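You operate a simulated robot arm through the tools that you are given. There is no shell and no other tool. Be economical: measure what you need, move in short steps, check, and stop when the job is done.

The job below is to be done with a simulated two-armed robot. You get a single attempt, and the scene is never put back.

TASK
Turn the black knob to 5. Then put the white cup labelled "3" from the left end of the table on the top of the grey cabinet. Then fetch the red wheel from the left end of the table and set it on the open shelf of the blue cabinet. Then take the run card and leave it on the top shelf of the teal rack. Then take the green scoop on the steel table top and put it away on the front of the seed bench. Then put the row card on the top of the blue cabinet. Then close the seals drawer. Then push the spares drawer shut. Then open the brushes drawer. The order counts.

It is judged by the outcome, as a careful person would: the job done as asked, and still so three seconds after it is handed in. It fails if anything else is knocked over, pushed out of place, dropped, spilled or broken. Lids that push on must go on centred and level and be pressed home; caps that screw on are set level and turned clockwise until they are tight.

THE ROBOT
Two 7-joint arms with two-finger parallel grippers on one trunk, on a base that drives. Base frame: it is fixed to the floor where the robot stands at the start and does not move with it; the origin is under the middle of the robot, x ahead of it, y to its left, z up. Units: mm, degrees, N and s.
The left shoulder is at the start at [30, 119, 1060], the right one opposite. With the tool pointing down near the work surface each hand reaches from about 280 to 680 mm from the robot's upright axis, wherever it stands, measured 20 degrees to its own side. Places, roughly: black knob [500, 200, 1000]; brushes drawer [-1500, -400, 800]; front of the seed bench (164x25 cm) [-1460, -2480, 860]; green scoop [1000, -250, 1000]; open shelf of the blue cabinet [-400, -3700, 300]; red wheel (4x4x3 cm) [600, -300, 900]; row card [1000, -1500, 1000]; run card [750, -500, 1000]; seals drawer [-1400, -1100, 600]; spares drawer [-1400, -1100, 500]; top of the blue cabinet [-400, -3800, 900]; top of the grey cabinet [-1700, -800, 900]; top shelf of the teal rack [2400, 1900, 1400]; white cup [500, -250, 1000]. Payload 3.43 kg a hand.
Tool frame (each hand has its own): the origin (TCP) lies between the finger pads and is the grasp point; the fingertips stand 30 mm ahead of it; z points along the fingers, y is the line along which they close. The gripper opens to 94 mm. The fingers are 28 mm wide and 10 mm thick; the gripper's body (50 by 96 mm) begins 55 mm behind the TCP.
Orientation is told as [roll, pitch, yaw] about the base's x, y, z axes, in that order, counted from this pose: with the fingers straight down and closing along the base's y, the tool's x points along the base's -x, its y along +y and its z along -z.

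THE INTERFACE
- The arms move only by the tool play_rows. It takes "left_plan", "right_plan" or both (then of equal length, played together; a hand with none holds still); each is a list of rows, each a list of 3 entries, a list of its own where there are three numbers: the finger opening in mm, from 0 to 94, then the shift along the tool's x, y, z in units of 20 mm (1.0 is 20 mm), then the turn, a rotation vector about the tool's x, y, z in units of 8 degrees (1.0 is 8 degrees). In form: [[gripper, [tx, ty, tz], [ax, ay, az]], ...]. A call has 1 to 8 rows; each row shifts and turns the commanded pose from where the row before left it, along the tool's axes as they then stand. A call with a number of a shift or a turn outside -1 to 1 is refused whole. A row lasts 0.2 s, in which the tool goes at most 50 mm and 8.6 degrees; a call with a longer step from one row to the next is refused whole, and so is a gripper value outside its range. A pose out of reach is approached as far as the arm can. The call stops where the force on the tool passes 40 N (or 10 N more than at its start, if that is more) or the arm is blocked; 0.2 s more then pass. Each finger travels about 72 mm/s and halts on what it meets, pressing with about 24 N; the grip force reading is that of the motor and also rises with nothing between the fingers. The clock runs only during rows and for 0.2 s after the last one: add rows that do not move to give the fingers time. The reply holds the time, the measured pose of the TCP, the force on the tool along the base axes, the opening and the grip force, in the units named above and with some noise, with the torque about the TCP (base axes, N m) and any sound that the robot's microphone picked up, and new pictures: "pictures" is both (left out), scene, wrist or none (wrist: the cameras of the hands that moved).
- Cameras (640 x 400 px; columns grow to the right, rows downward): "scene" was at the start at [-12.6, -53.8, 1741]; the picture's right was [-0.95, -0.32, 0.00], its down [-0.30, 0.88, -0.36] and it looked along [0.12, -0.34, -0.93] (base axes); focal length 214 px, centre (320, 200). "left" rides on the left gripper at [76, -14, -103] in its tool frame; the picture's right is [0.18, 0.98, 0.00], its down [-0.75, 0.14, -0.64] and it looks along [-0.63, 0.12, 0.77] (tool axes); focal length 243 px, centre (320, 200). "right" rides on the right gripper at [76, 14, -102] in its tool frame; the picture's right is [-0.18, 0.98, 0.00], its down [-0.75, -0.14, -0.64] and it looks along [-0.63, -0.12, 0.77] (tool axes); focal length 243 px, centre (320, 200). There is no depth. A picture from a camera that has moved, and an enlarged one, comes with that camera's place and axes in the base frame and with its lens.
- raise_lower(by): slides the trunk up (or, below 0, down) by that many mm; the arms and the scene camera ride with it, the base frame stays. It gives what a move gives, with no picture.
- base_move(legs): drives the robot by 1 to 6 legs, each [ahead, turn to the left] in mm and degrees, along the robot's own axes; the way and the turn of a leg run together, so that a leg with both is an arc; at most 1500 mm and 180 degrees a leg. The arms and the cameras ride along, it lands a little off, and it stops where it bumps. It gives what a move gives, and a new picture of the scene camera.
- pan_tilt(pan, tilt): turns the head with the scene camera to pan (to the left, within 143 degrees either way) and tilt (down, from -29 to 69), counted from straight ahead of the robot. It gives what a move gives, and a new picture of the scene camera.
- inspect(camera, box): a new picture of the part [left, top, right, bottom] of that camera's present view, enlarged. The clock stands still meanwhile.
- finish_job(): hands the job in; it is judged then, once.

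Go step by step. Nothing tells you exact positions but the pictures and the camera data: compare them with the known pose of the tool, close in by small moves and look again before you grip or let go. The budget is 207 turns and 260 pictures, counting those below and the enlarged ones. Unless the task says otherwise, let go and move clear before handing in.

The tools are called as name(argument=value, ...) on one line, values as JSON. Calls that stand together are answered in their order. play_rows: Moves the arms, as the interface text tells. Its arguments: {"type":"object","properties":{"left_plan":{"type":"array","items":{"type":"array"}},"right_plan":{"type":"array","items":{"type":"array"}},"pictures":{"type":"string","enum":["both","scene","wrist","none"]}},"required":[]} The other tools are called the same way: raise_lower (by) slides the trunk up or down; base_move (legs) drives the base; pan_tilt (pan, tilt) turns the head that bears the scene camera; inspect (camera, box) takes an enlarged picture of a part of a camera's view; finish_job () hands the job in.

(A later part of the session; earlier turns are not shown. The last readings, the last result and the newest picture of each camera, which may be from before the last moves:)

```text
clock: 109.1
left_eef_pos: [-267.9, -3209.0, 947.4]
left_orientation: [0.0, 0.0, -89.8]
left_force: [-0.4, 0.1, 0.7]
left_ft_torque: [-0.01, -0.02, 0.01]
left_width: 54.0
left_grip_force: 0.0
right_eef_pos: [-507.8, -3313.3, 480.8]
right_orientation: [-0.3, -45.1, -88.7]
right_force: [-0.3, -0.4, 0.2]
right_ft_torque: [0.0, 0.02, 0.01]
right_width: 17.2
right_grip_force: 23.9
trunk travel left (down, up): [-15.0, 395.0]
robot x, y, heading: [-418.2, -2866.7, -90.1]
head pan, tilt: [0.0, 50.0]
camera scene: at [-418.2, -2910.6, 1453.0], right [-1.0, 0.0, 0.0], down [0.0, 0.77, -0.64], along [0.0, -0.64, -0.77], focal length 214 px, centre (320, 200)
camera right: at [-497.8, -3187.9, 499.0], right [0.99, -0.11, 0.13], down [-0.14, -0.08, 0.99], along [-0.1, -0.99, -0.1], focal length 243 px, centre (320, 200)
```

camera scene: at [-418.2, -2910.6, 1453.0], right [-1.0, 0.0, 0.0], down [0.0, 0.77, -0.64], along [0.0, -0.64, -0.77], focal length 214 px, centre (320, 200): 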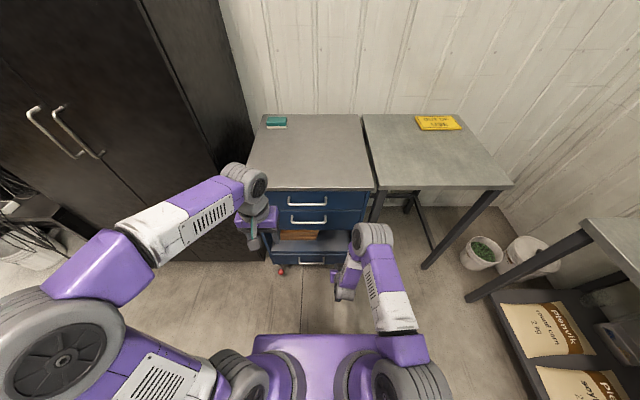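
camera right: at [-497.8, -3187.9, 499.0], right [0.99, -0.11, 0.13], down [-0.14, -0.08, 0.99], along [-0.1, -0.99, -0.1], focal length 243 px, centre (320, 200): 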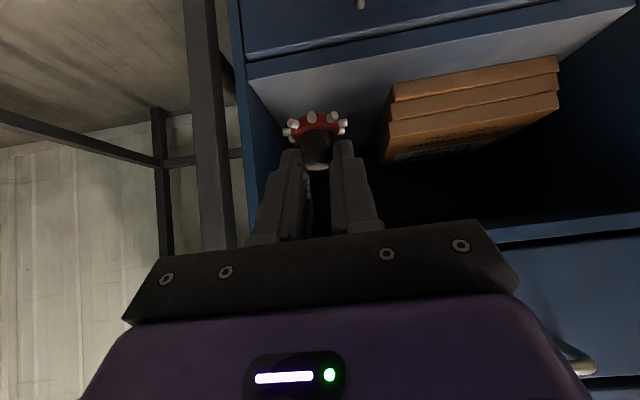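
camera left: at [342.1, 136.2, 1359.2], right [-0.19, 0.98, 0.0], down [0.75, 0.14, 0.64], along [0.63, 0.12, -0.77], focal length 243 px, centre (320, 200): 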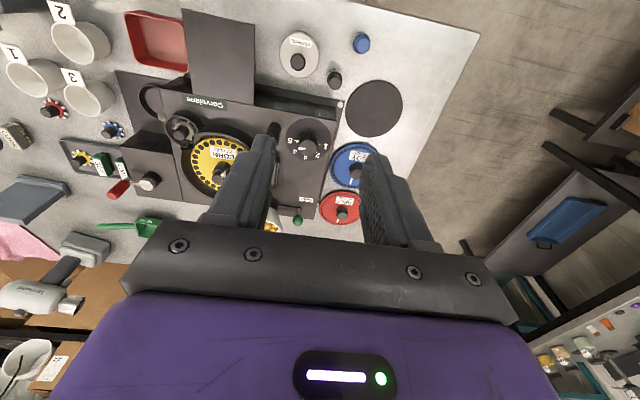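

base_move(legs=[[100, 0]])

play_rows(right_plan=[[5, [0.82, 0, 0.82], [0, 0, 0]], [5, [0.82, 0, 0.82], [0, 0, 0]], [5, [0.82, 0, 0.82], [0, 0, 0]], [5, [0.82, 0, 0.82], [0, 0, 0]], [5, [0, 0, 0], [0, 0, 0]]], pictures="wrist")

```text
clock: 110.3
left_eef_pos: [-268.6, -3308.7, 947.1]
left_orientation: [0.1, 0.0, -89.9]
left_force: [0.9, -0.2, 1.0]
left_ft_torque: [0.0, 0.0, -0.04]
left_width: 54.1
left_grip_force: 0.0
right_eef_pos: [-508.1, -3413.0, 481.0]
right_orientation: [-0.3, -45.0, -88.8]
right_force: [0.5, -0.2, -0.1]
right_ft_torque: [-0.01, 0.0, 0.0]
right_width: 17.4
right_grip_force: 23.7
trunk travel left (down, up): [-15.0, 395.0]
robot x, y, heading: [-415.8, -2965.3, -90.3]
head pan, tilt: [0.0, 50.0]
camera scene: at [-418.4, -3011.3, 1452.9], right [-1.0, 0.0, 0.0], down [0.0, 0.77, -0.64], along [0.0, -0.64, -0.77], focal length 214 px, centre (320, 200)
```

scene: 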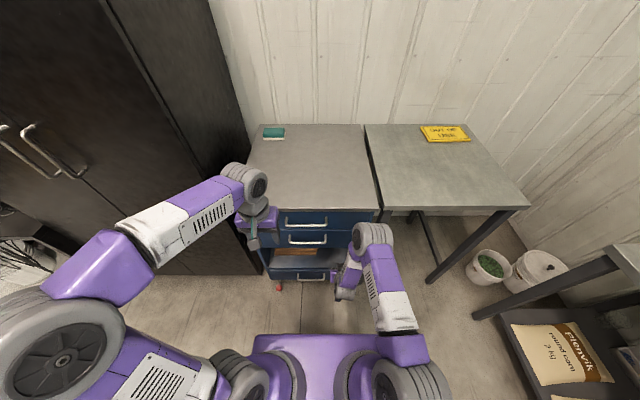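

```text
clock: 111.5
left_eef_pos: [-268.7, -3308.8, 946.6]
left_orientation: [-0.1, 0.0, -90.0]
left_force: [0.7, 0.4, 0.1]
left_ft_torque: [-0.01, 0.01, 0.01]
left_width: 53.7
left_grip_force: 0.1
right_eef_pos: [-509.4, -3412.8, 387.1]
right_orientation: [-0.3, -45.0, -88.7]
right_force: [-0.1, -0.4, -0.4]
right_ft_torque: [-0.01, 0.03, -0.01]
right_width: 17.2
right_grip_force: 23.6
trunk travel left (down, up): [-15.0, 395.0]
robot x, y, heading: [-420.3, -2960.9, -89.9]
head pan, tilt: [0.0, 50.0]
camera right: at [-498.4, -3288.7, 406.3], right [0.99, -0.11, 0.13], down [-0.14, -0.08, 0.99], along [-0.1, -0.99, -0.1], focal length 243 px, centre (320, 200)
```

right: 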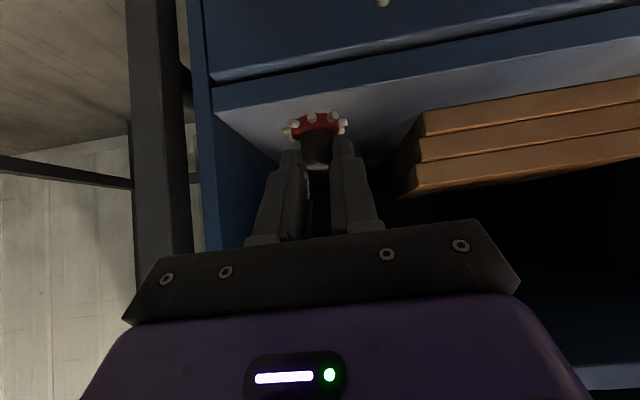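

play_rows(right_plan=[[5, [-0.83, 0, 0.83], [0, 0, 0]], [5, [-0.83, 0, 0.83], [0, 0, 0]], [5, [-0.83, 0, 0.83], [0, 0, 0]], [5, [-0.83, 0, 0.83], [0, 0, 0]], [5, [-0.83, 0, 0.83], [0, 0, 0]], [5, [0, 0, 0], [0, 0, 0]]], pictures="wrist")

inspect(camera="scene", box=[240, 190, 400, 310])

```text
clock: 112.9
left_eef_pos: [-269.6, -3309.4, 948.3]
left_orientation: [-0.1, 0.0, -89.9]
left_force: [-0.3, -0.5, 0.0]
left_ft_torque: [-0.01, -0.02, -0.01]
left_width: 53.9
left_grip_force: 0.1
right_eef_pos: [-507.7, -3530.5, 387.4]
right_orientation: [-0.3, -45.0, -88.8]
right_force: [0.4, 0.0, -0.1]
right_ft_torque: [0.0, 0.02, 0.0]
right_width: 17.3
right_grip_force: 23.7
trunk travel left (down, up): [-15.0, 395.0]
robot x, y, heading: [-417.2, -2961.3, -90.0]
head pan, tilt: [0.0, 50.0]
camera right: at [-497.0, -3405.6, 406.0], right [0.99, -0.11, 0.13], down [-0.14, -0.08, 0.99], along [-0.1, -0.99, -0.1], focal length 243 px, centre (320, 200)
```

right: 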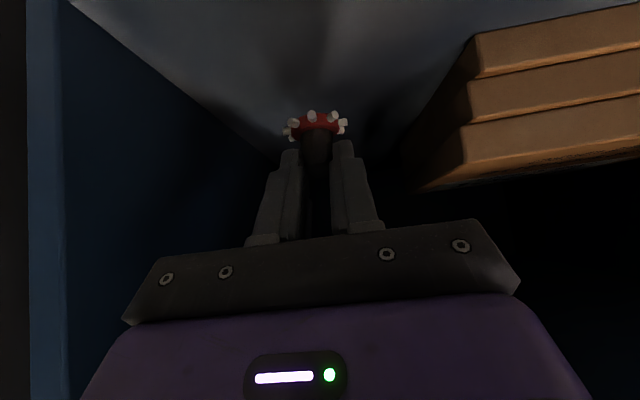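

```text
3.33 times, centred on (320, 250) of scene
camera zoom: at [-418.4, -3010.5, 1452.9], right [-1.0, 0.0, 0.0], down [0.0, 0.77, -0.64], along [0.0, -0.64, -0.77], focal length 715 px, centre (320, 33)
```

zoom: 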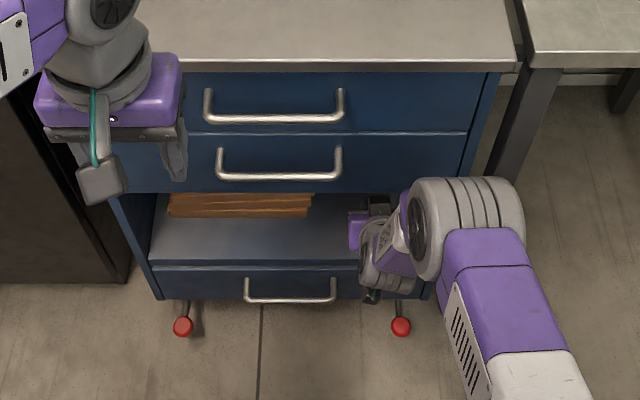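

play_rows(right_plan=[[5, [0.2, 0, 0.2], [0, 0, 0]], [5, [0.2, 0, 0.2], [0, 0, 0]], [5, [0.2, 0, 0.2], [0, 0, 0]], [5, [0.15, 0, 0.15], [0, 0, 0]], [5, [0.15, 0, 0.15], [0, 0, 0]], [5, [0, 0, 0], [0, 0, 0]]], pictures="none")

inspect(camera="right", box=[240, 60, 400, 180])

```text
clock: 114.3
left_eef_pos: [-268.2, -3309.3, 948.0]
left_orientation: [-0.1, 0.0, -89.8]
left_force: [-0.6, 0.5, -0.3]
left_ft_torque: [-0.01, -0.01, 0.0]
left_width: 54.0
left_grip_force: 0.1
right_eef_pos: [-507.7, -3529.8, 362.6]
right_orientation: [-0.3, -44.9, -88.8]
right_force: [-0.2, 0.1, -0.5]
right_ft_torque: [0.0, -0.03, 0.0]
right_width: 17.5
right_grip_force: 24.2
trunk travel left (down, up): [-15.0, 395.0]
robot x, y, heading: [-412.9, -2959.5, -90.0]
head pan, tilt: [0.0, 50.0]
```

```text
3.33 times, centred on (320, 120) of right
camera zoom: at [-496.7, -3405.5, 381.0], right [0.99, -0.11, 0.13], down [-0.14, -0.08, 0.99], along [-0.1, -0.99, -0.1], focal length 809 px, centre (320, 467)
```

zoom: 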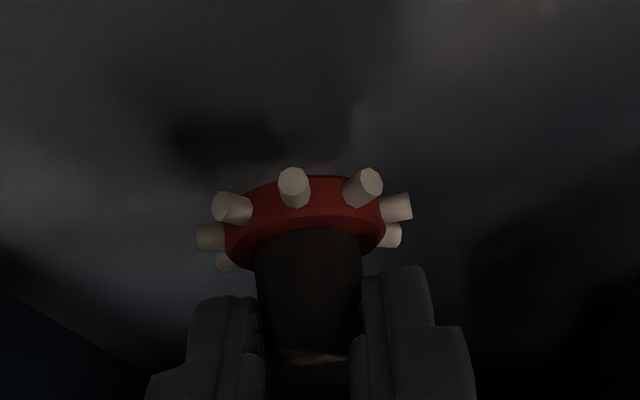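

play_rows(right_plan=[[5, [0.14, 0, 0.14], [0, 0, 0]], [5, [0.14, 0, 0.14], [0, 0, 0]], [5, [0.14, 0, 0.14], [0, 0, 0]], [5, [0, 0, 0], [0, 0, 0]]], pictures="none")

```text
clock: 115.3
left_eef_pos: [-269.2, -3308.3, 947.3]
left_orientation: [0.0, -0.1, -89.9]
left_force: [0.3, 0.3, 0.5]
left_ft_torque: [0.0, -0.03, -0.02]
left_width: 54.0
left_grip_force: 0.0
right_eef_pos: [-507.8, -3531.6, 349.8]
right_orientation: [-0.3, -45.0, -88.8]
right_force: [-0.3, 0.7, -0.2]
right_ft_torque: [-0.01, 0.03, -0.02]
right_width: 17.4
right_grip_force: 24.5
trunk travel left (down, up): [-15.0, 395.0]
robot x, y, heading: [-418.5, -2961.6, -90.3]
head pan, tilt: [0.0, 50.0]
```

play_rows(right_plan=[[5, [0.14, 0, 0.14], [0, 0, 0]], [5, [0.14, 0, 0.14], [0, 0, 0]], [5, [0.14, 0, 0.14], [0, 0, 0]], [5, [0, 0, 0], [0, 0, 0]]], pictures="none")

inspect(camera="right", box=[240, 60, 400, 180])

```text
clock: 116.3
left_eef_pos: [-266.8, -3308.9, 947.6]
left_orientation: [0.0, 0.0, -89.9]
left_force: [0.1, -0.9, -0.1]
left_ft_torque: [0.03, 0.01, 0.03]
left_width: 54.1
left_grip_force: 0.1
right_eef_pos: [-506.5, -3531.3, 338.4]
right_orientation: [-0.3, -44.9, -88.8]
right_force: [0.6, 0.2, 0.5]
right_ft_torque: [0.0, 0.0, -0.05]
right_width: 17.3
right_grip_force: 23.6
trunk travel left (down, up): [-15.0, 395.0]
robot x, y, heading: [-418.7, -2960.3, -90.3]
head pan, tilt: [0.0, 50.0]
```

```text
3.33 times, centred on (320, 120) of right
camera zoom: at [-496.5, -3405.5, 357.1], right [0.99, -0.11, 0.13], down [-0.14, -0.08, 0.99], along [-0.1, -0.99, -0.1], focal length 809 px, centre (320, 467)
```

zoom: 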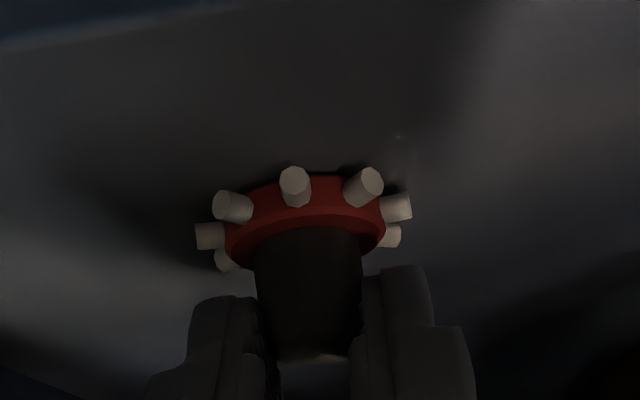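

play_rows(right_plan=[[5, [0.1, 0, 0.1], [0, 0, 0]], [5, [0.1, 0, 0.1], [0, 0, 0]], [5, [0.1, 0, 0.1], [0, 0, 0]], [5, [0, 0, 0], [0, 0, 0]]], pictures="none")

```text
clock: 117.3
left_eef_pos: [-267.9, -3308.0, 948.2]
left_orientation: [0.0, -0.1, -89.9]
left_force: [-0.1, -0.1, 0.1]
left_ft_torque: [0.02, 0.03, -0.01]
left_width: 54.0
left_grip_force: 0.1
right_eef_pos: [-506.6, -3532.3, 332.1]
right_orientation: [-0.3, -45.5, -88.8]
right_force: [1.2, -5.5, 18.0]
right_ft_torque: [-0.52, -0.12, 0.01]
right_width: 17.3
right_grip_force: 24.4
trunk travel left (down, up): [-15.0, 395.0]
robot x, y, heading: [-419.5, -2964.8, -90.1]
head pan, tilt: [0.0, 50.0]
```

Touching down (18 N). Release and retreat along the fingers.

play_rows(right_plan=[[40, [0, 0, 0], [0, 0, 0]], [40, [0, 0, 0], [0, 0, 0]], [40, [0, 0, -0.4], [0, 0, 0]], [40, [0, 0, -0.6], [0, 0, 0]], [40, [0, 0, -0.8], [0, 0, 0]], [40, [0.5, 0, -0.8], [0, 0, 0]], [40, [0.5, 0, -0.6], [0, 0, 0]], [40, [0, 0, 0], [0, 0, 0]]], pictures="wrist")

```text
clock: 119.1
left_eef_pos: [-268.8, -3308.8, 947.2]
left_orientation: [0.0, 0.0, -89.9]
left_force: [0.8, -0.3, -0.4]
left_ft_torque: [-0.01, 0.0, -0.01]
left_width: 53.9
left_grip_force: 0.1
right_eef_pos: [-506.6, -3468.7, 361.3]
right_orientation: [-0.4, -45.0, -88.9]
right_force: [-0.3, -0.4, -0.2]
right_ft_torque: [-0.01, -0.01, -0.02]
right_width: 39.9
right_grip_force: 0.1
trunk travel left (down, up): [-15.0, 395.0]
robot x, y, heading: [-419.4, -2963.6, -89.6]
head pan, tilt: [0.0, 50.0]
camera right: at [-497.1, -3345.1, 379.9], right [0.99, -0.11, 0.13], down [-0.14, -0.08, 0.99], along [-0.1, -0.99, -0.1], focal length 243 px, centre (320, 200)
```

right: 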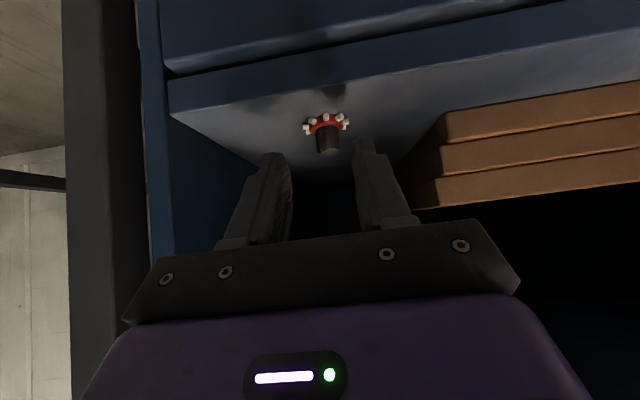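

The wheel sits upright on the shelf. I pull the hand out, back off, and raise the trunk; next is the run card, so I return to the table.

play_rows(right_plan=[[40, [0.75, 0, -0.75], [0, 0, 0]], [40, [0.75, 0, -0.75], [0, 0, 0]], [40, [0.75, 0, -0.75], [0, 0, 0]], [40, [0.75, 0, -0.75], [0, 0, 0]], [40, [0.75, 0, -0.75], [0, 0, 0]], [40, [0.75, 0, -0.75], [0, 0, 0]], [40, [0.75, 0, -0.75], [0, 0, 0]], [40, [0, 0, 0], [0, 0, 0]]], pictures="none")

base_move(legs=[[-500, 0]])

raise_lower(by=310)

```text
clock: 120.9
left_eef_pos: [-267.4, -3308.3, 948.1]
left_orientation: [0.0, 0.0, -89.9]
left_force: [-1.0, 0.0, -0.4]
left_ft_torque: [-0.01, 0.0, 0.0]
left_width: 53.9
left_grip_force: 0.1
right_eef_pos: [-511.0, -3321.5, 361.6]
right_orientation: [-0.3, -45.0, -88.7]
right_force: [0.3, -0.4, 1.1]
right_ft_torque: [0.02, 0.05, 0.02]
right_width: 39.7
right_grip_force: 0.0
trunk travel left (down, up): [-15.0, 395.0]
robot x, y, heading: [-415.4, -2962.3, -90.2]
head pan, tilt: [0.0, 50.0]
```

```text
clock: 123.8
left_eef_pos: [-267.4, -2810.4, 948.0]
left_orientation: [0.0, 0.0, -89.7]
left_force: [-0.2, 0.0, 0.5]
left_ft_torque: [0.0, -0.01, -0.01]
left_width: 54.0
left_grip_force: 0.1
right_eef_pos: [-510.5, -2824.7, 361.1]
right_orientation: [-0.3, -45.1, -88.7]
right_force: [0.3, 0.8, 0.5]
right_ft_torque: [-0.02, -0.01, 0.01]
right_width: 40.1
right_grip_force: 0.0
trunk travel left (down, up): [-15.0, 395.0]
robot x, y, heading: [-419.7, -2464.5, -90.2]
head pan, tilt: [0.0, 50.0]
camera scene: at [-418.0, -2512.1, 1453.0], right [-1.0, 0.0, 0.0], down [0.0, 0.77, -0.64], along [0.0, -0.64, -0.77], focal length 214 px, centre (320, 200)
```

scene: 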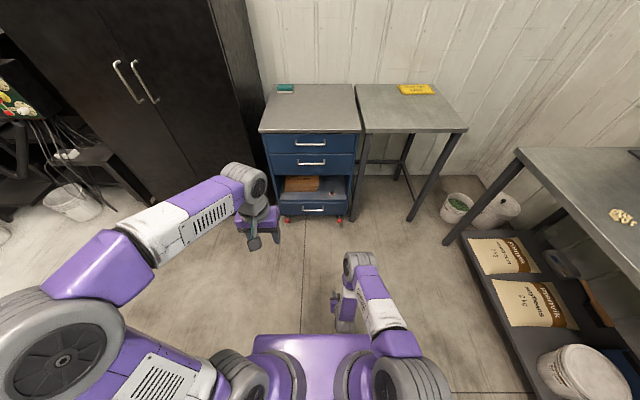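

```text
clock: 126.9
left_eef_pos: [-266.7, -2809.3, 1257.6]
left_orientation: [0.0, 0.0, -89.8]
left_force: [-0.8, 0.2, 0.0]
left_ft_torque: [-0.04, -0.04, 0.02]
left_width: 53.9
left_grip_force: 0.1
right_eef_pos: [-510.1, -2824.2, 671.2]
right_orientation: [-0.4, -45.0, -88.8]
right_force: [-0.1, -0.7, 0.2]
right_ft_torque: [0.0, -0.01, -0.01]
right_width: 40.1
right_grip_force: 0.1
trunk travel left (down, up): [-325.0, 85.0]
robot x, y, heading: [-416.4, -2460.7, -89.8]
head pan, tilt: [0.0, 50.0]
```

I raise and level the right hand, then back off and drive to the table in front of the grey card stand.

play_rows(right_plan=[[40, [-0.95, 0, -0.95], [0, 0, 0]], [40, [-0.95, 0, -0.95], [0, 0, 0]], [40, [-0.95, 0, -0.95], [0, 0, 0]], [40, [-0.95, 0, -0.95], [0, 0, 0]], [40, [-0.95, 0, -0.95], [0, 0, 0]], [40, [-0.95, 0, -0.95], [0, 0, 0]], [40, [-0.95, 0, -0.95], [0, 0, 0]], [40, [-0.95, 0, -0.95], [0, 0, 0]]], pictures="none")

play_rows(right_plan=[[60, [-0.95, 0, -0.95], [0, 0, 0]], [60, [-0.95, 0, -0.95], [0, 0, 0]], [60, [-0.95, 0, -0.95], [0, 0, 0]], [60, [-0.95, 0, -0.95], [0, 0, 0]], [60, [-0.95, 0, -0.95], [0, 0, 0]], [60, [-0.95, 0, -0.95], [0, 0, 0]], [60, [-0.95, 0, -0.95], [0, 0, 0]], [60, [-0.95, 0, -0.95], [0, 0, 0]]], pictures="none")

base_move(legs=[[0, 8.5], [-567, 0], [0, 153.5], [1200, 0], [482, 0], [0, -72]])

```text
clock: 128.7
left_eef_pos: [-268.5, -2809.7, 1257.1]
left_orientation: [0.0, 0.0, -89.8]
left_force: [-0.3, 0.5, 0.1]
left_ft_torque: [-0.06, -0.01, 0.0]
left_width: 54.1
left_grip_force: 0.0
right_eef_pos: [-509.4, -2823.3, 886.2]
right_orientation: [-0.2, -44.9, -88.8]
right_force: [0.4, 0.4, -0.4]
right_ft_torque: [0.01, 0.01, 0.0]
right_width: 40.1
right_grip_force: 0.0
trunk travel left (down, up): [-325.0, 85.0]
robot x, y, heading: [-417.9, -2460.5, -89.9]
head pan, tilt: [0.0, 50.0]
```

```text
clock: 130.5
left_eef_pos: [-268.1, -2809.1, 1257.8]
left_orientation: [0.0, -0.1, -89.7]
left_force: [-0.2, 0.3, -0.3]
left_ft_torque: [0.01, 0.03, 0.0]
left_width: 54.1
left_grip_force: 0.2
right_eef_pos: [-491.5, -2864.9, 1085.2]
right_orientation: [-0.3, -44.9, -88.7]
right_force: [-0.6, -0.5, -0.5]
right_ft_torque: [-0.01, 0.0, -0.03]
right_width: 60.1
right_grip_force: 0.1
right hand out of reach, approached as far as the arm can: row 2, 3, 4, 5, 6
trunk travel left (down, up): [-325.0, 85.0]
robot x, y, heading: [-417.2, -2466.3, -90.1]
head pan, tilt: [0.0, 50.0]
```

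```text
clock: 151.9
left_eef_pos: [401.9, -182.4, 1258.0]
left_orientation: [0.0, 0.1, -1.5]
left_force: [0.7, 0.4, 0.6]
left_ft_torque: [0.05, -0.01, -0.01]
left_width: 53.7
left_grip_force: 0.2
right_eef_pos: [450.7, -407.2, 1084.2]
right_orientation: [-0.3, -45.0, -0.4]
right_force: [0.2, -0.3, 0.5]
right_ft_torque: [-0.04, -0.01, -0.01]
right_width: 60.1
right_grip_force: 0.1
trunk travel left (down, up): [-325.0, 85.0]
robot x, y, heading: [50.9, -322.3, -1.9]
head pan, tilt: [0.0, 50.0]
camera scene: at [98.6, -324.1, 1762.9], right [-0.03, -1.0, 0.0], down [-0.77, 0.02, -0.64], along [0.64, -0.02, -0.77], focal length 214 px, centre (320, 200)
```

scene: 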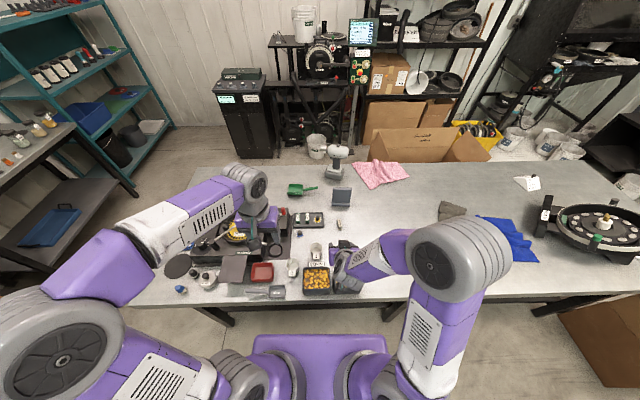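

inspect(camera="scene", box=[280, 130, 440, 250])

inspect(camera="right", box=[0, 0, 640, 400])

inspect(camera="scene", box=[480, 150, 640, 270])

```text
3.33 times, centred on (360, 190) of scene
camera zoom: at [98.6, -324.1, 1762.9], right [-0.03, -1.0, 0.0], down [-0.77, 0.02, -0.64], along [0.64, -0.02, -0.77], focal length 715 px, centre (187, 233)
```

zoom: 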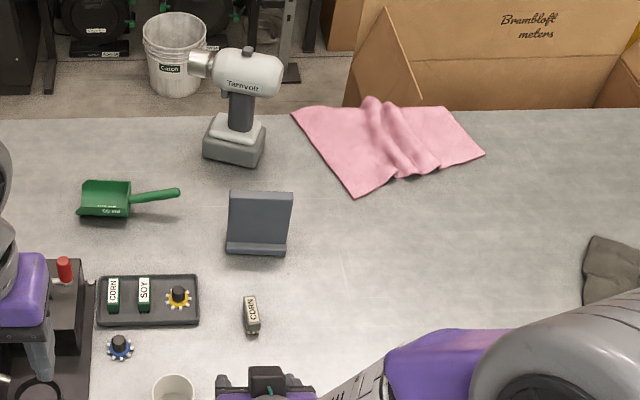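

```text
1.00 times, centred on (320, 200) of right (not enlarged: the box is as wide or as high as the picture)
camera zoom: at [322.6, -394.0, 1102.8], right [0.14, 0.98, 0.13], down [0.08, -0.14, 0.99], along [0.99, -0.13, -0.1], focal length 243 px, centre (320, 200)
```

zoom: 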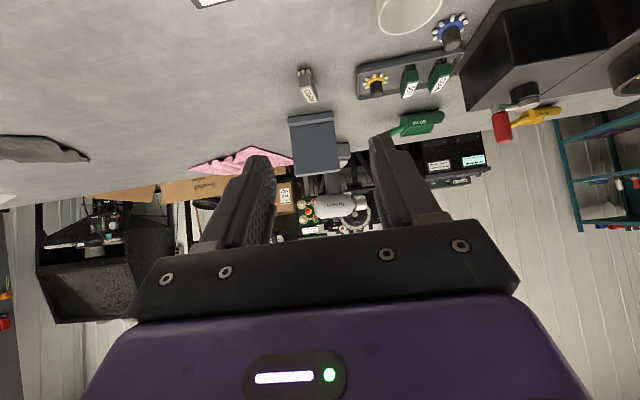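

```text
3.33 times, centred on (560, 210) of scene
camera zoom: at [98.6, -324.1, 1762.9], right [-0.03, -1.0, 0.0], down [-0.77, 0.02, -0.64], along [0.64, -0.02, -0.77], focal length 715 px, centre (-480, 167)
```

zoom: 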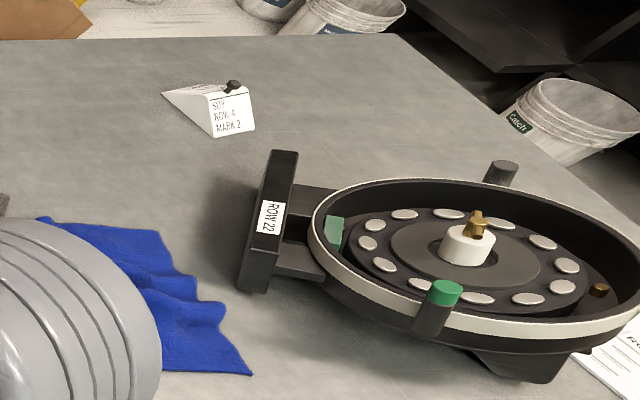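

inspect(camera="right", box=[260, 50, 380, 200])

inspect(camera="scene", box=[320, 180, 370, 230])

```text
2.67 times, centred on (320, 125) of right
camera zoom: at [322.6, -394.0, 1102.8], right [0.14, 0.98, 0.13], down [0.08, -0.14, 0.99], along [0.99, -0.13, -0.1], focal length 647 px, centre (320, 400)
```

zoom: 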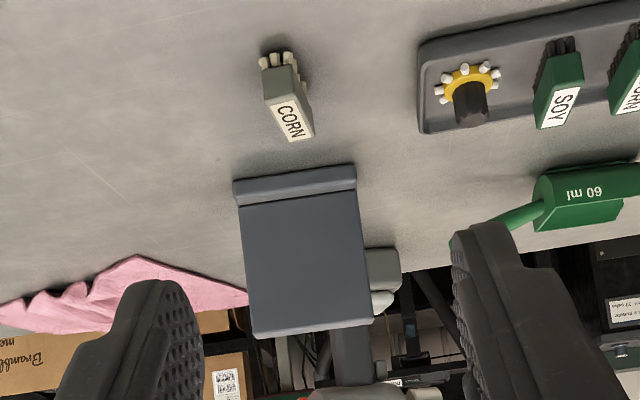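

```text
8.00 times, centred on (345, 205) of scene
camera zoom: at [98.6, -324.1, 1762.9], right [-0.03, -1.0, 0.0], down [-0.77, 0.02, -0.64], along [0.64, -0.02, -0.77], focal length 1716 px, centre (120, 160)
```

zoom: 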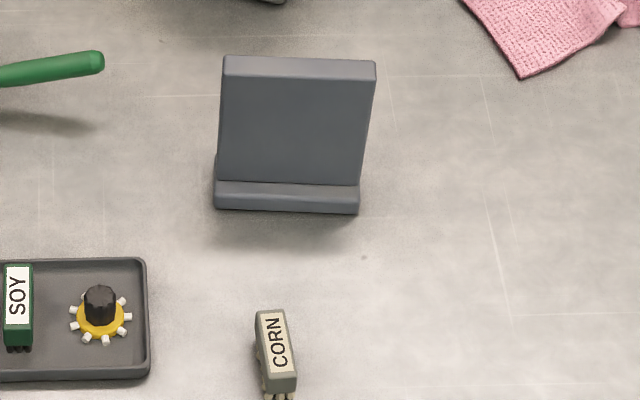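

The only card-like things here are the grey card stand at about [800, -455] (93 mm wide, top at z≈1000) and small brushes, so the stand is the run card. It is far in, so I realign at y≈-400 and move closer to the table.

base_move(legs=[[-150, 0], [0, -23], [197, 0], [0, 24.9], [50, 0]])

pan_tilt(pan=0, tilt=69)

```text
clock: 157.4
left_eef_pos: [477.4, -247.8, 1256.7]
left_orientation: [0.0, -0.1, 0.4]
left_force: [0.2, 0.1, -0.4]
left_ft_torque: [0.03, 0.0, -0.02]
left_width: 53.8
left_grip_force: 0.0
right_eef_pos: [534.2, -473.0, 1084.7]
right_orientation: [-0.3, -45.0, 1.5]
right_force: [0.7, 0.2, -0.7]
right_ft_torque: [0.0, 0.0, -0.02]
right_width: 59.9
right_grip_force: 0.0
trunk travel left (down, up): [-325.0, 85.0]
robot x, y, heading: [132.0, -400.4, 0.4]
head pan, tilt: [0.0, 50.0]
camera scene: at [179.7, -400.4, 1762.9], right [0.0, -1.0, 0.0], down [-0.77, 0.0, -0.64], along [0.64, 0.0, -0.77], focal length 214 px, centre (320, 200)
```

scene: 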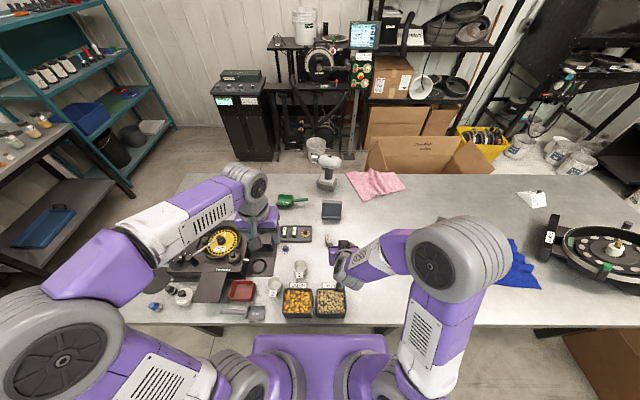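

```text
clock: 158.2
left_eef_pos: [476.9, -249.2, 1258.7]
left_orientation: [0.0, 0.0, 0.3]
left_force: [0.5, -0.1, 1.0]
left_ft_torque: [-0.01, 0.0, 0.02]
left_width: 54.3
left_grip_force: 0.1
right_eef_pos: [532.0, -472.6, 1083.3]
right_orientation: [-0.3, -45.0, 1.5]
right_force: [0.1, -0.2, 0.3]
right_ft_torque: [0.01, 0.04, 0.0]
right_width: 60.0
right_grip_force: 0.0
trunk travel left (down, up): [-325.0, 85.0]
robot x, y, heading: [130.5, -395.5, 0.5]
head pan, tilt: [0.0, 68.8]
camera scene: at [156.5, -400.7, 1741.1], right [0.0, -1.0, 0.0], down [-0.93, 0.0, -0.36], along [0.36, 0.0, -0.93], focal length 214 px, centre (320, 200)
```

scene: 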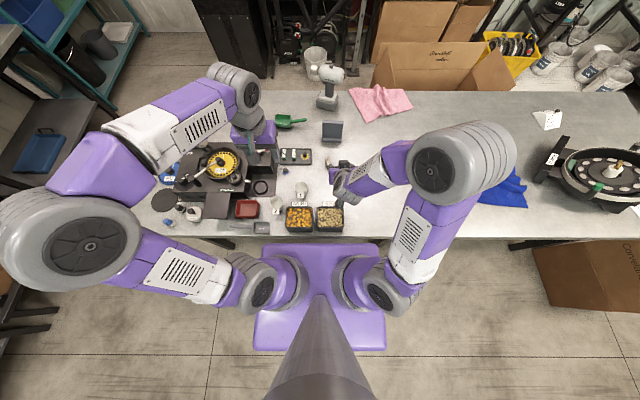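

The trunk's platform is near the table edge; I raise the trunk fully and then edge forward a little.

raise_lower(by=80)

base_move(legs=[[40, 0]])

```text
clock: 159.4
left_eef_pos: [477.6, -248.4, 1337.2]
left_orientation: [0.0, 0.0, 0.5]
left_force: [0.6, 0.2, 0.1]
left_ft_torque: [-0.02, -0.01, 0.0]
left_width: 53.9
left_grip_force: 0.0
right_eef_pos: [532.4, -473.2, 1163.6]
right_orientation: [-0.3, -44.9, 1.5]
right_force: [0.0, 0.6, 0.5]
right_ft_torque: [-0.04, 0.01, -0.02]
right_width: 59.9
right_grip_force: 0.1
trunk travel left (down, up): [-405.0, 5.0]
robot x, y, heading: [133.0, -400.5, -0.1]
head pan, tilt: [0.0, 68.8]
```

```text
clock: 160.3
left_eef_pos: [514.6, -249.2, 1338.4]
left_orientation: [0.0, -0.2, 0.3]
left_force: [0.8, -0.2, -0.2]
left_ft_torque: [-0.02, 0.0, -0.01]
left_width: 53.9
left_grip_force: 0.0
right_eef_pos: [571.0, -472.3, 1164.6]
right_orientation: [-0.3, -45.1, 1.5]
right_force: [1.0, -0.4, 0.2]
right_ft_torque: [0.0, -0.03, 0.0]
right_width: 60.0
right_grip_force: 0.0
trunk travel left (down, up): [-405.0, 5.0]
robot x, y, heading: [169.1, -401.5, 0.0]
head pan, tilt: [0.0, 68.8]
camera scene: at [194.1, -400.5, 1821.1], right [0.0, -1.0, 0.0], down [-0.93, 0.0, -0.36], along [0.36, 0.0, -0.93], focal length 214 px, centre (320, 200)
```

scene: 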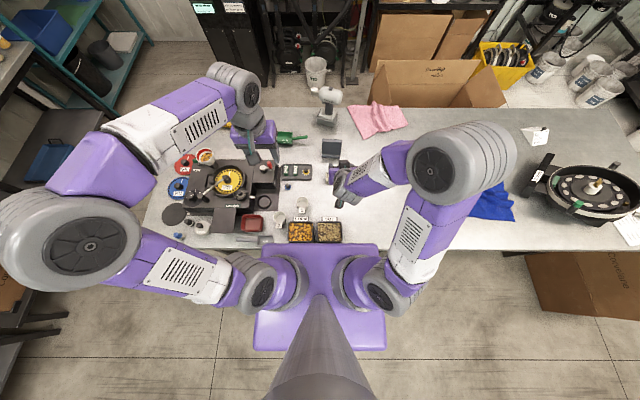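

play_rows(left_plan=[[60, [0, 0, 0.8], [0, 0, 1]], [60, [0, 0, 0.8], [0, 0, 1]], [60, [0, 0, 0.8], [0, 0, 1]], [60, [0, 0, 0.8], [0, 0, 1]], [60, [0, 0, 0.8], [0, 0, 1]], [60, [0, 0, 0.8], [0, 0, 1]], [60, [0, 0, 0.8], [0, 0, 1]], [60, [0, 0, 0.8], [0, 0, 1]]], pictures="none")

play_rows(left_plan=[[60, [0, 0.9, 0], [0, 0, 1]], [60, [0, 0.9, 0], [0, 0, 1]], [60, [0, 0.9, 0], [0, 0, 1]], [60, [0, 0.9, 0], [0, 0, 0.25]], [60, [0, 0.9, 0], [0, -1, 0]], [60, [0, 0.9, 0], [0, -1, 0]], [60, [0, 0.9, 0], [0, -1, 0]], [60, [0, 0.9, 0], [0, -1, 0]]], pictures="none")

play_rows(left_plan=[[60, [0, 0.9, 0], [0, -0.8, 0]], [60, [0, 0.9, 0], [0, -0.8, 0]], [60, [0, 0.9, 0], [0, 0, 0]], [60, [0, 0.9, 0], [0, 0, 0]], [60, [0, 0, 0], [0, 0, 0]]], pictures="both")

```text
clock: 162.1
left_eef_pos: [516.8, -248.2, 1208.8]
left_orientation: [0.1, 0.0, -63.9]
left_force: [0.1, 0.1, -0.6]
left_ft_torque: [0.0, 0.03, -0.04]
left_width: 59.8
left_grip_force: 0.0
right_eef_pos: [572.3, -473.5, 1163.4]
right_orientation: [-0.3, -44.9, 1.5]
right_force: [-0.3, 0.2, 0.2]
right_ft_torque: [0.03, -0.01, 0.01]
right_width: 59.9
right_grip_force: 0.0
trunk travel left (down, up): [-405.0, 5.0]
robot x, y, heading: [174.9, -402.1, 0.2]
head pan, tilt: [0.0, 68.8]
```

```text
clock: 163.9
left_eef_pos: [658.6, -230.1, 1208.3]
left_orientation: [0.0, -32.2, -89.7]
left_force: [-0.3, 0.6, -0.1]
left_ft_torque: [-0.02, 0.01, 0.03]
left_width: 60.1
left_grip_force: 0.1
right_eef_pos: [573.1, -470.4, 1164.3]
right_orientation: [-0.4, -44.9, 1.6]
right_force: [-0.1, -0.2, -0.2]
right_ft_torque: [0.02, 0.02, -0.01]
right_width: 59.8
right_grip_force: 0.1
trunk travel left (down, up): [-405.0, 5.0]
robot x, y, heading: [169.2, -399.0, 0.1]
head pan, tilt: [0.0, 68.8]
```

```text
clock: 165.1
left_eef_pos: [729.4, -230.0, 1209.1]
left_orientation: [0.1, -44.8, -89.7]
left_force: [0.3, -0.4, 0.4]
left_ft_torque: [-0.01, -0.01, 0.02]
left_width: 60.0
left_grip_force: 0.0
right_eef_pos: [571.8, -473.0, 1164.0]
right_orientation: [-0.3, -44.9, 1.5]
right_force: [-0.7, 0.1, 0.0]
right_ft_torque: [0.0, -0.02, 0.0]
right_width: 59.9
right_grip_force: 0.0
trunk travel left (down, up): [-405.0, 5.0]
robot x, y, heading: [169.0, -403.2, 0.3]
head pan, tilt: [0.0, 68.8]
camera scene: at [195.8, -400.6, 1821.0], right [0.0, -1.0, 0.0], down [-0.93, 0.0, -0.36], along [0.36, 0.0, -0.93], focal length 214 px, centre (320, 200)
camera left: at [714.7, -103.4, 1229.0], right [0.98, 0.14, -0.13], down [0.14, -0.08, 0.99], along [0.12, -0.99, -0.1], focal length 243 px, centre (320, 200)
```

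scene: 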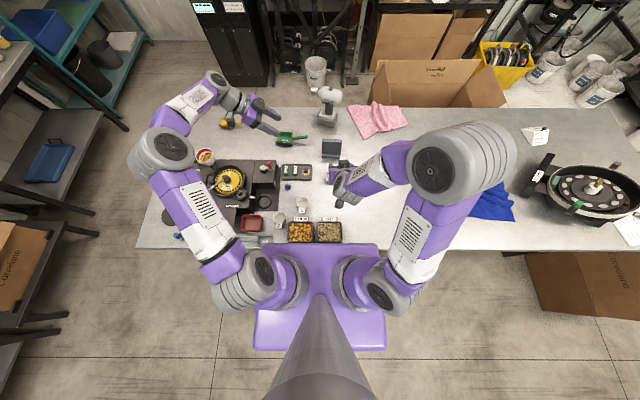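
left: 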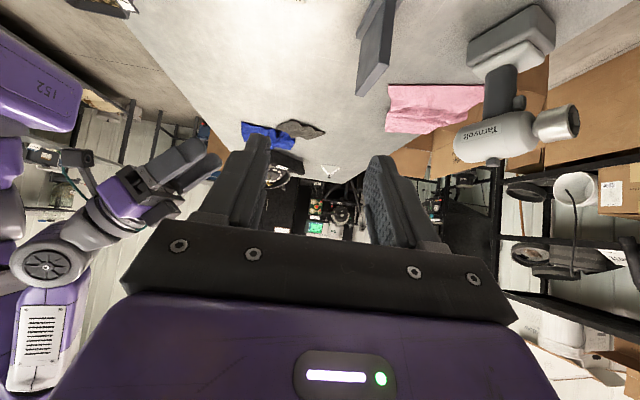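

inspect(camera="left", box=[320, 0, 480, 110])

play_rows(right_plan=[[60, [0.8, -0.3, -0.8], [0, 0, 0]], [60, [0.8, -0.3, -0.8], [0, 0, 0]], [60, [0.8, -0.3, -0.8], [0, 0, 0]], [60, [0.8, -0.3, -0.8], [0, 0, 0]], [60, [0.8, -0.3, -0.8], [0, 0, 0]], [60, [0.8, -0.3, -0.8], [0, 0, 0]]], left_plan=[[60, [0.3, 0.55, 0.75], [0, 0, 0]], [60, [0.3, 0.55, 0.75], [0, 0, 0]], [60, [0.3, 0.55, 0.75], [0, 0, 0]], [60, [0.3, 0.55, 0.75], [0, 0, 0]], [60, [0.3, 0.55, 0.75], [0, 0, 0]], [60, [0.3, 0.55, 0.75], [0, 0, 0]]], pictures="wrist")

```text
3.64 times, centred on (400, 55) of left
camera zoom: at [714.7, -103.4, 1229.0], right [0.98, 0.14, -0.13], down [0.14, -0.08, 0.99], along [0.12, -0.99, -0.1], focal length 882 px, centre (29, 727)
```

zoom: 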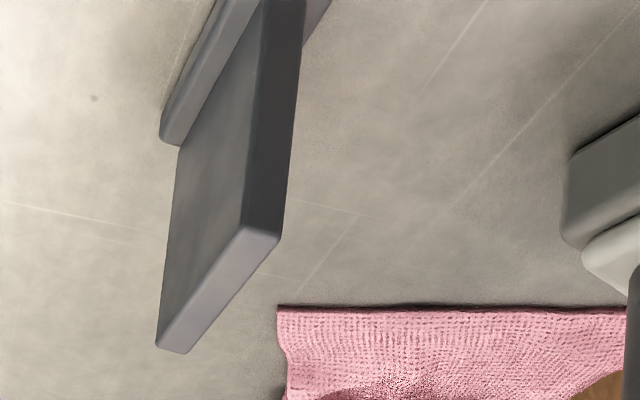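

```text
clock: 166.5
left_eef_pos: [795.4, -267.4, 1120.2]
left_orientation: [0.0, -44.8, -89.7]
left_force: [0.7, 0.9, 0.0]
left_ft_torque: [-0.02, 0.04, -0.06]
left_width: 60.2
left_grip_force: 0.0
right_eef_pos: [572.2, -472.7, 1164.3]
right_orientation: [-0.3, -45.0, 1.6]
right_force: [0.6, 0.4, 0.5]
right_ft_torque: [0.0, 0.02, -0.01]
right_width: 60.1
right_grip_force: 0.0
right hand out of reach, approached as far as the arm can: row 1, 2, 3, 4, 5, 6
trunk travel left (down, up): [-405.0, 5.0]
robot x, y, heading: [173.2, -399.5, 0.2]
head pan, tilt: [0.0, 68.8]
camera right: at [444.3, -463.1, 1182.7], right [0.11, 0.99, 0.13], down [0.08, -0.14, 0.99], along [0.99, -0.1, -0.1], focal length 243 px, centre (320, 200)
camera left: at [782.3, -140.8, 1139.1], right [0.98, 0.14, -0.13], down [0.14, -0.08, 0.99], along [0.12, -0.99, -0.1], focal length 243 px, centre (320, 200)
```

right: 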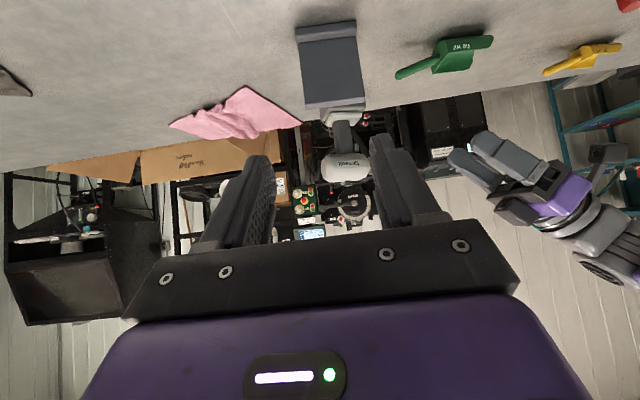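
left: 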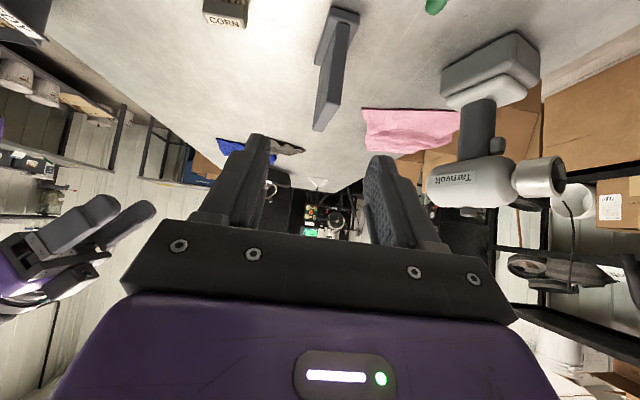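

inspect(camera="left", box=[280, 0, 400, 140])

```text
2.86 times, centred on (340, 70) of left
camera zoom: at [782.3, -140.8, 1139.1], right [0.98, 0.14, -0.13], down [0.14, -0.08, 0.99], along [0.12, -0.99, -0.1], focal length 693 px, centre (263, 571)
```

zoom: 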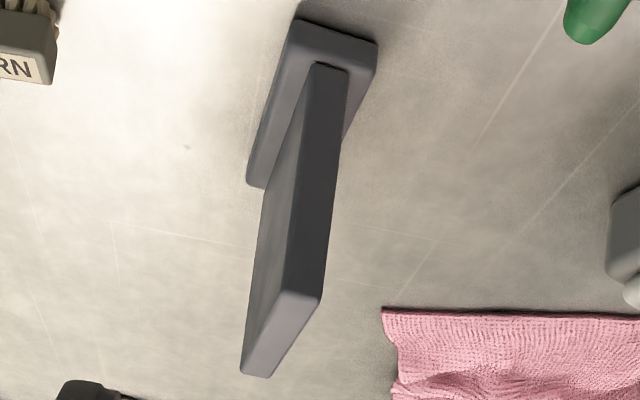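

The card is a vertical plate (~14 mm thick) on a foot at x≈812. I approach with fingers to either side of its left edge.

play_rows(left_plan=[[70, [0.05, 0.12, 0.95], [0, 0, 0]], [70, [0.05, 0.12, 0.95], [0, 0, 0]], [70, [0.05, 0.12, 0.95], [0, 0, 0]], [70, [0.05, 0.12, 0.95], [0, 0, 0]], [70, [0.05, 0.12, 0.95], [0, 0, 0]], [70, [0.05, 0.12, 0.95], [0, 0, 0]], [70, [0.05, 0.12, 0.95], [0, 0, 0]], [70, [0, 0, 0], [0, 0, 0]]], pictures="wrist")

inspect(camera="scene", box=[270, 90, 390, 190])

```text
clock: 168.3
left_eef_pos: [812.6, -355.4, 1021.4]
left_orientation: [0.0, -44.8, -89.7]
left_force: [0.6, -0.8, -0.4]
left_ft_torque: [0.04, 0.01, 0.0]
left_width: 69.7
left_grip_force: 0.0
right_eef_pos: [571.2, -472.3, 1164.5]
right_orientation: [-0.3, -44.9, 1.7]
right_force: [-0.3, 0.1, 0.5]
right_ft_torque: [0.04, 0.0, 0.0]
right_width: 60.3
right_grip_force: 0.2
trunk travel left (down, up): [-405.0, 5.0]
robot x, y, heading: [172.2, -399.6, 0.2]
head pan, tilt: [0.0, 68.8]
camera left: at [798.4, -229.2, 1039.8], right [0.98, 0.14, -0.13], down [0.14, -0.08, 0.99], along [0.12, -0.99, -0.1], focal length 243 px, centre (320, 200)
```

left: 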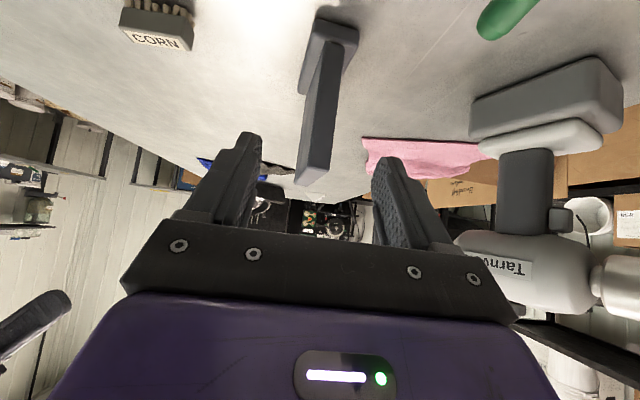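

```text
4.00 times, centred on (330, 140) of scene
camera zoom: at [196.4, -399.9, 1821.0], right [0.0, -1.0, 0.0], down [-0.93, 0.0, -0.36], along [0.36, 0.0, -0.93], focal length 858 px, centre (280, 440)
```

zoom: 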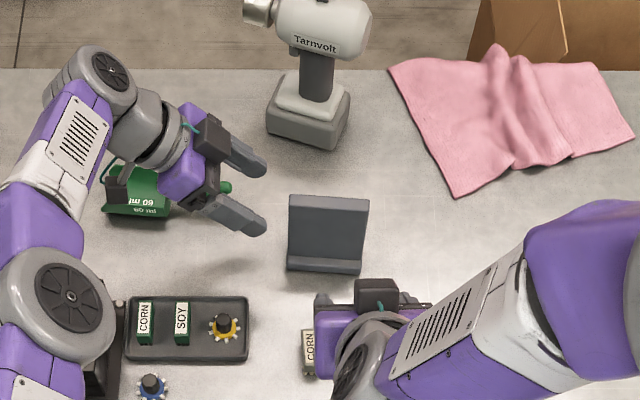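

play_rows(left_plan=[[70, [0, 0, 0.94], [0, 0, 0]], [70, [0, 0, 0.94], [0, 0, 0]], [70, [0, 0, 0.94], [0, 0, 0]], [70, [0, 0, 0.94], [0, 0, 0]], [70, [0, 0, 0.94], [0, 0, 0]], [70, [0, 0, 0], [0, 0, 0]]], pictures="wrist")

inspect(camera="scene", box=[270, 90, 390, 190])

```text
clock: 169.7
left_eef_pos: [793.9, -418.3, 957.4]
left_orientation: [0.0, -44.8, -89.8]
left_force: [-0.2, 0.1, -0.2]
left_ft_torque: [0.03, -0.01, 0.02]
left_width: 69.9
left_grip_force: 0.1
left hand out of reach, approached as far as the arm can: row 2, 3, 5
right_eef_pos: [571.9, -471.8, 1164.3]
right_orientation: [-0.3, -44.9, 1.5]
right_force: [0.1, 0.6, 0.5]
right_ft_torque: [0.02, -0.02, -0.02]
right_width: 60.1
right_grip_force: 0.1
trunk travel left (down, up): [-405.0, 5.0]
robot x, y, heading: [170.4, -399.6, 0.1]
head pan, tilt: [0.0, 68.8]
camera left: at [778.8, -291.0, 975.5], right [0.98, 0.14, -0.13], down [0.14, -0.08, 0.99], along [0.12, -0.99, -0.1], focal length 243 px, centre (320, 200)
```

left: 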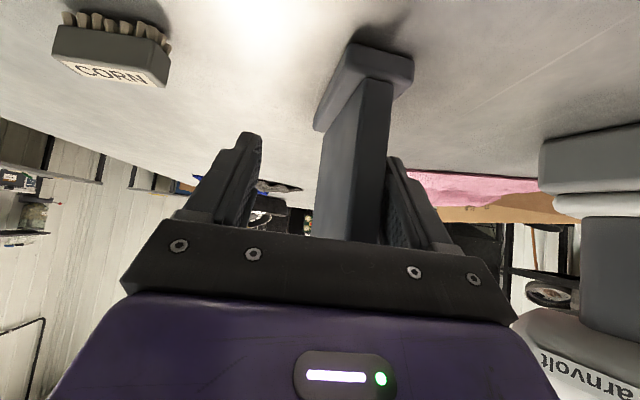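

```text
4.00 times, centred on (330, 140) of scene
camera zoom: at [196.7, -400.0, 1821.0], right [0.0, -1.0, 0.0], down [-0.93, 0.0, -0.36], along [0.36, 0.0, -0.93], focal length 858 px, centre (280, 440)
```

zoom: 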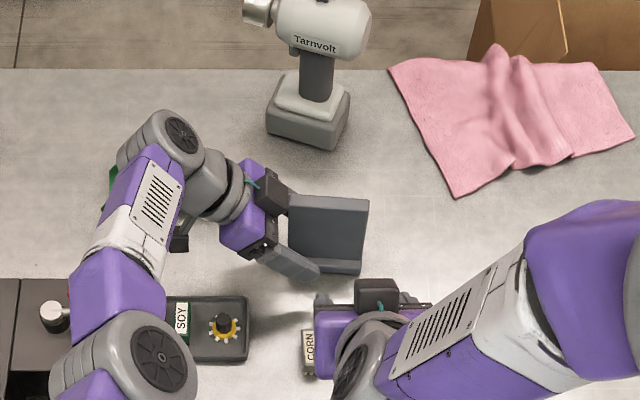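

The arm hit its reach limit, leaving the plate close to the far finger; I roll the base forward by 18 mm to centre it.

base_move(legs=[[18, 0]])

inspect(camera="left", box=[0, 0, 640, 400])

```text
clock: 170.5
left_eef_pos: [809.3, -418.2, 957.7]
left_orientation: [0.2, -44.7, -89.9]
left_force: [-0.7, 0.3, 0.9]
left_ft_torque: [-0.01, 0.02, -0.02]
left_width: 70.1
left_grip_force: 0.1
right_eef_pos: [587.2, -471.5, 1164.0]
right_orientation: [-0.3, -44.9, 1.5]
right_force: [-0.2, -0.5, 0.4]
right_ft_torque: [0.02, -0.02, -0.01]
right_width: 59.8
right_grip_force: 0.1
trunk travel left (down, up): [-405.0, 5.0]
robot x, y, heading: [188.6, -397.9, 0.5]
head pan, tilt: [0.0, 68.8]
camera scene: at [211.4, -400.6, 1821.1], right [0.0, -1.0, 0.0], down [-0.93, 0.0, -0.36], along [0.36, 0.0, -0.93], focal length 214 px, centre (320, 200)
```

scene: 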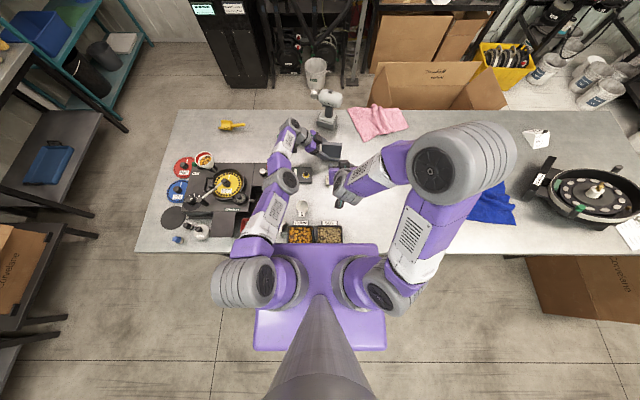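

```text
1.00 times, centred on (320, 200) of left (not enlarged: the box is as wide or as high as the picture)
camera zoom: at [794.9, -291.1, 976.7], right [0.98, 0.14, -0.13], down [0.14, -0.08, 0.99], along [0.12, -0.99, -0.1], focal length 243 px, centre (320, 200)
```

zoom: 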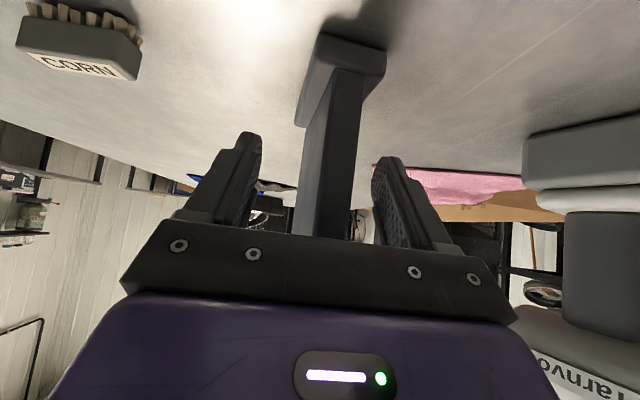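

play_rows(left_plan=[[5, [0, 0, 0], [0, 0, 0]], [5, [0, 0, 0], [0, 0, 0]], [5, [0, 0, 0], [0, 0, 0]], [5, [0, 0, 0], [0, 0, 0]], [5, [0, 0, 0], [0, 0, 0]]], pictures="wrist")

```text
clock: 171.7
left_eef_pos: [810.0, -417.8, 956.7]
left_orientation: [0.1, -44.9, -89.7]
left_force: [-0.2, -0.3, 4.4]
left_ft_torque: [-0.03, 0.09, -0.06]
left_width: 22.0
left_grip_force: 23.6
right_eef_pos: [587.5, -471.1, 1164.6]
right_orientation: [-0.4, -44.9, 1.4]
right_force: [0.3, 0.4, -0.3]
right_ft_torque: [-0.01, 0.0, -0.01]
right_width: 60.0
right_grip_force: 0.2
trunk travel left (down, up): [-405.0, 5.0]
robot x, y, heading: [188.5, -401.1, 0.4]
head pan, tilt: [0.0, 68.8]
camera left: at [796.0, -291.2, 976.3], right [0.98, 0.14, -0.13], down [0.14, -0.08, 0.99], along [0.12, -0.99, -0.1], focal length 243 px, centre (320, 200)
```

left: 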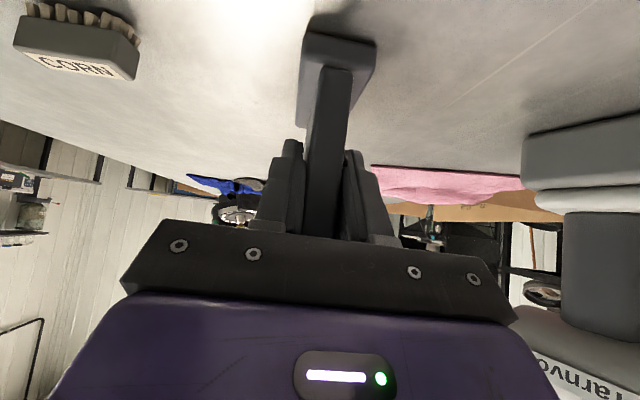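

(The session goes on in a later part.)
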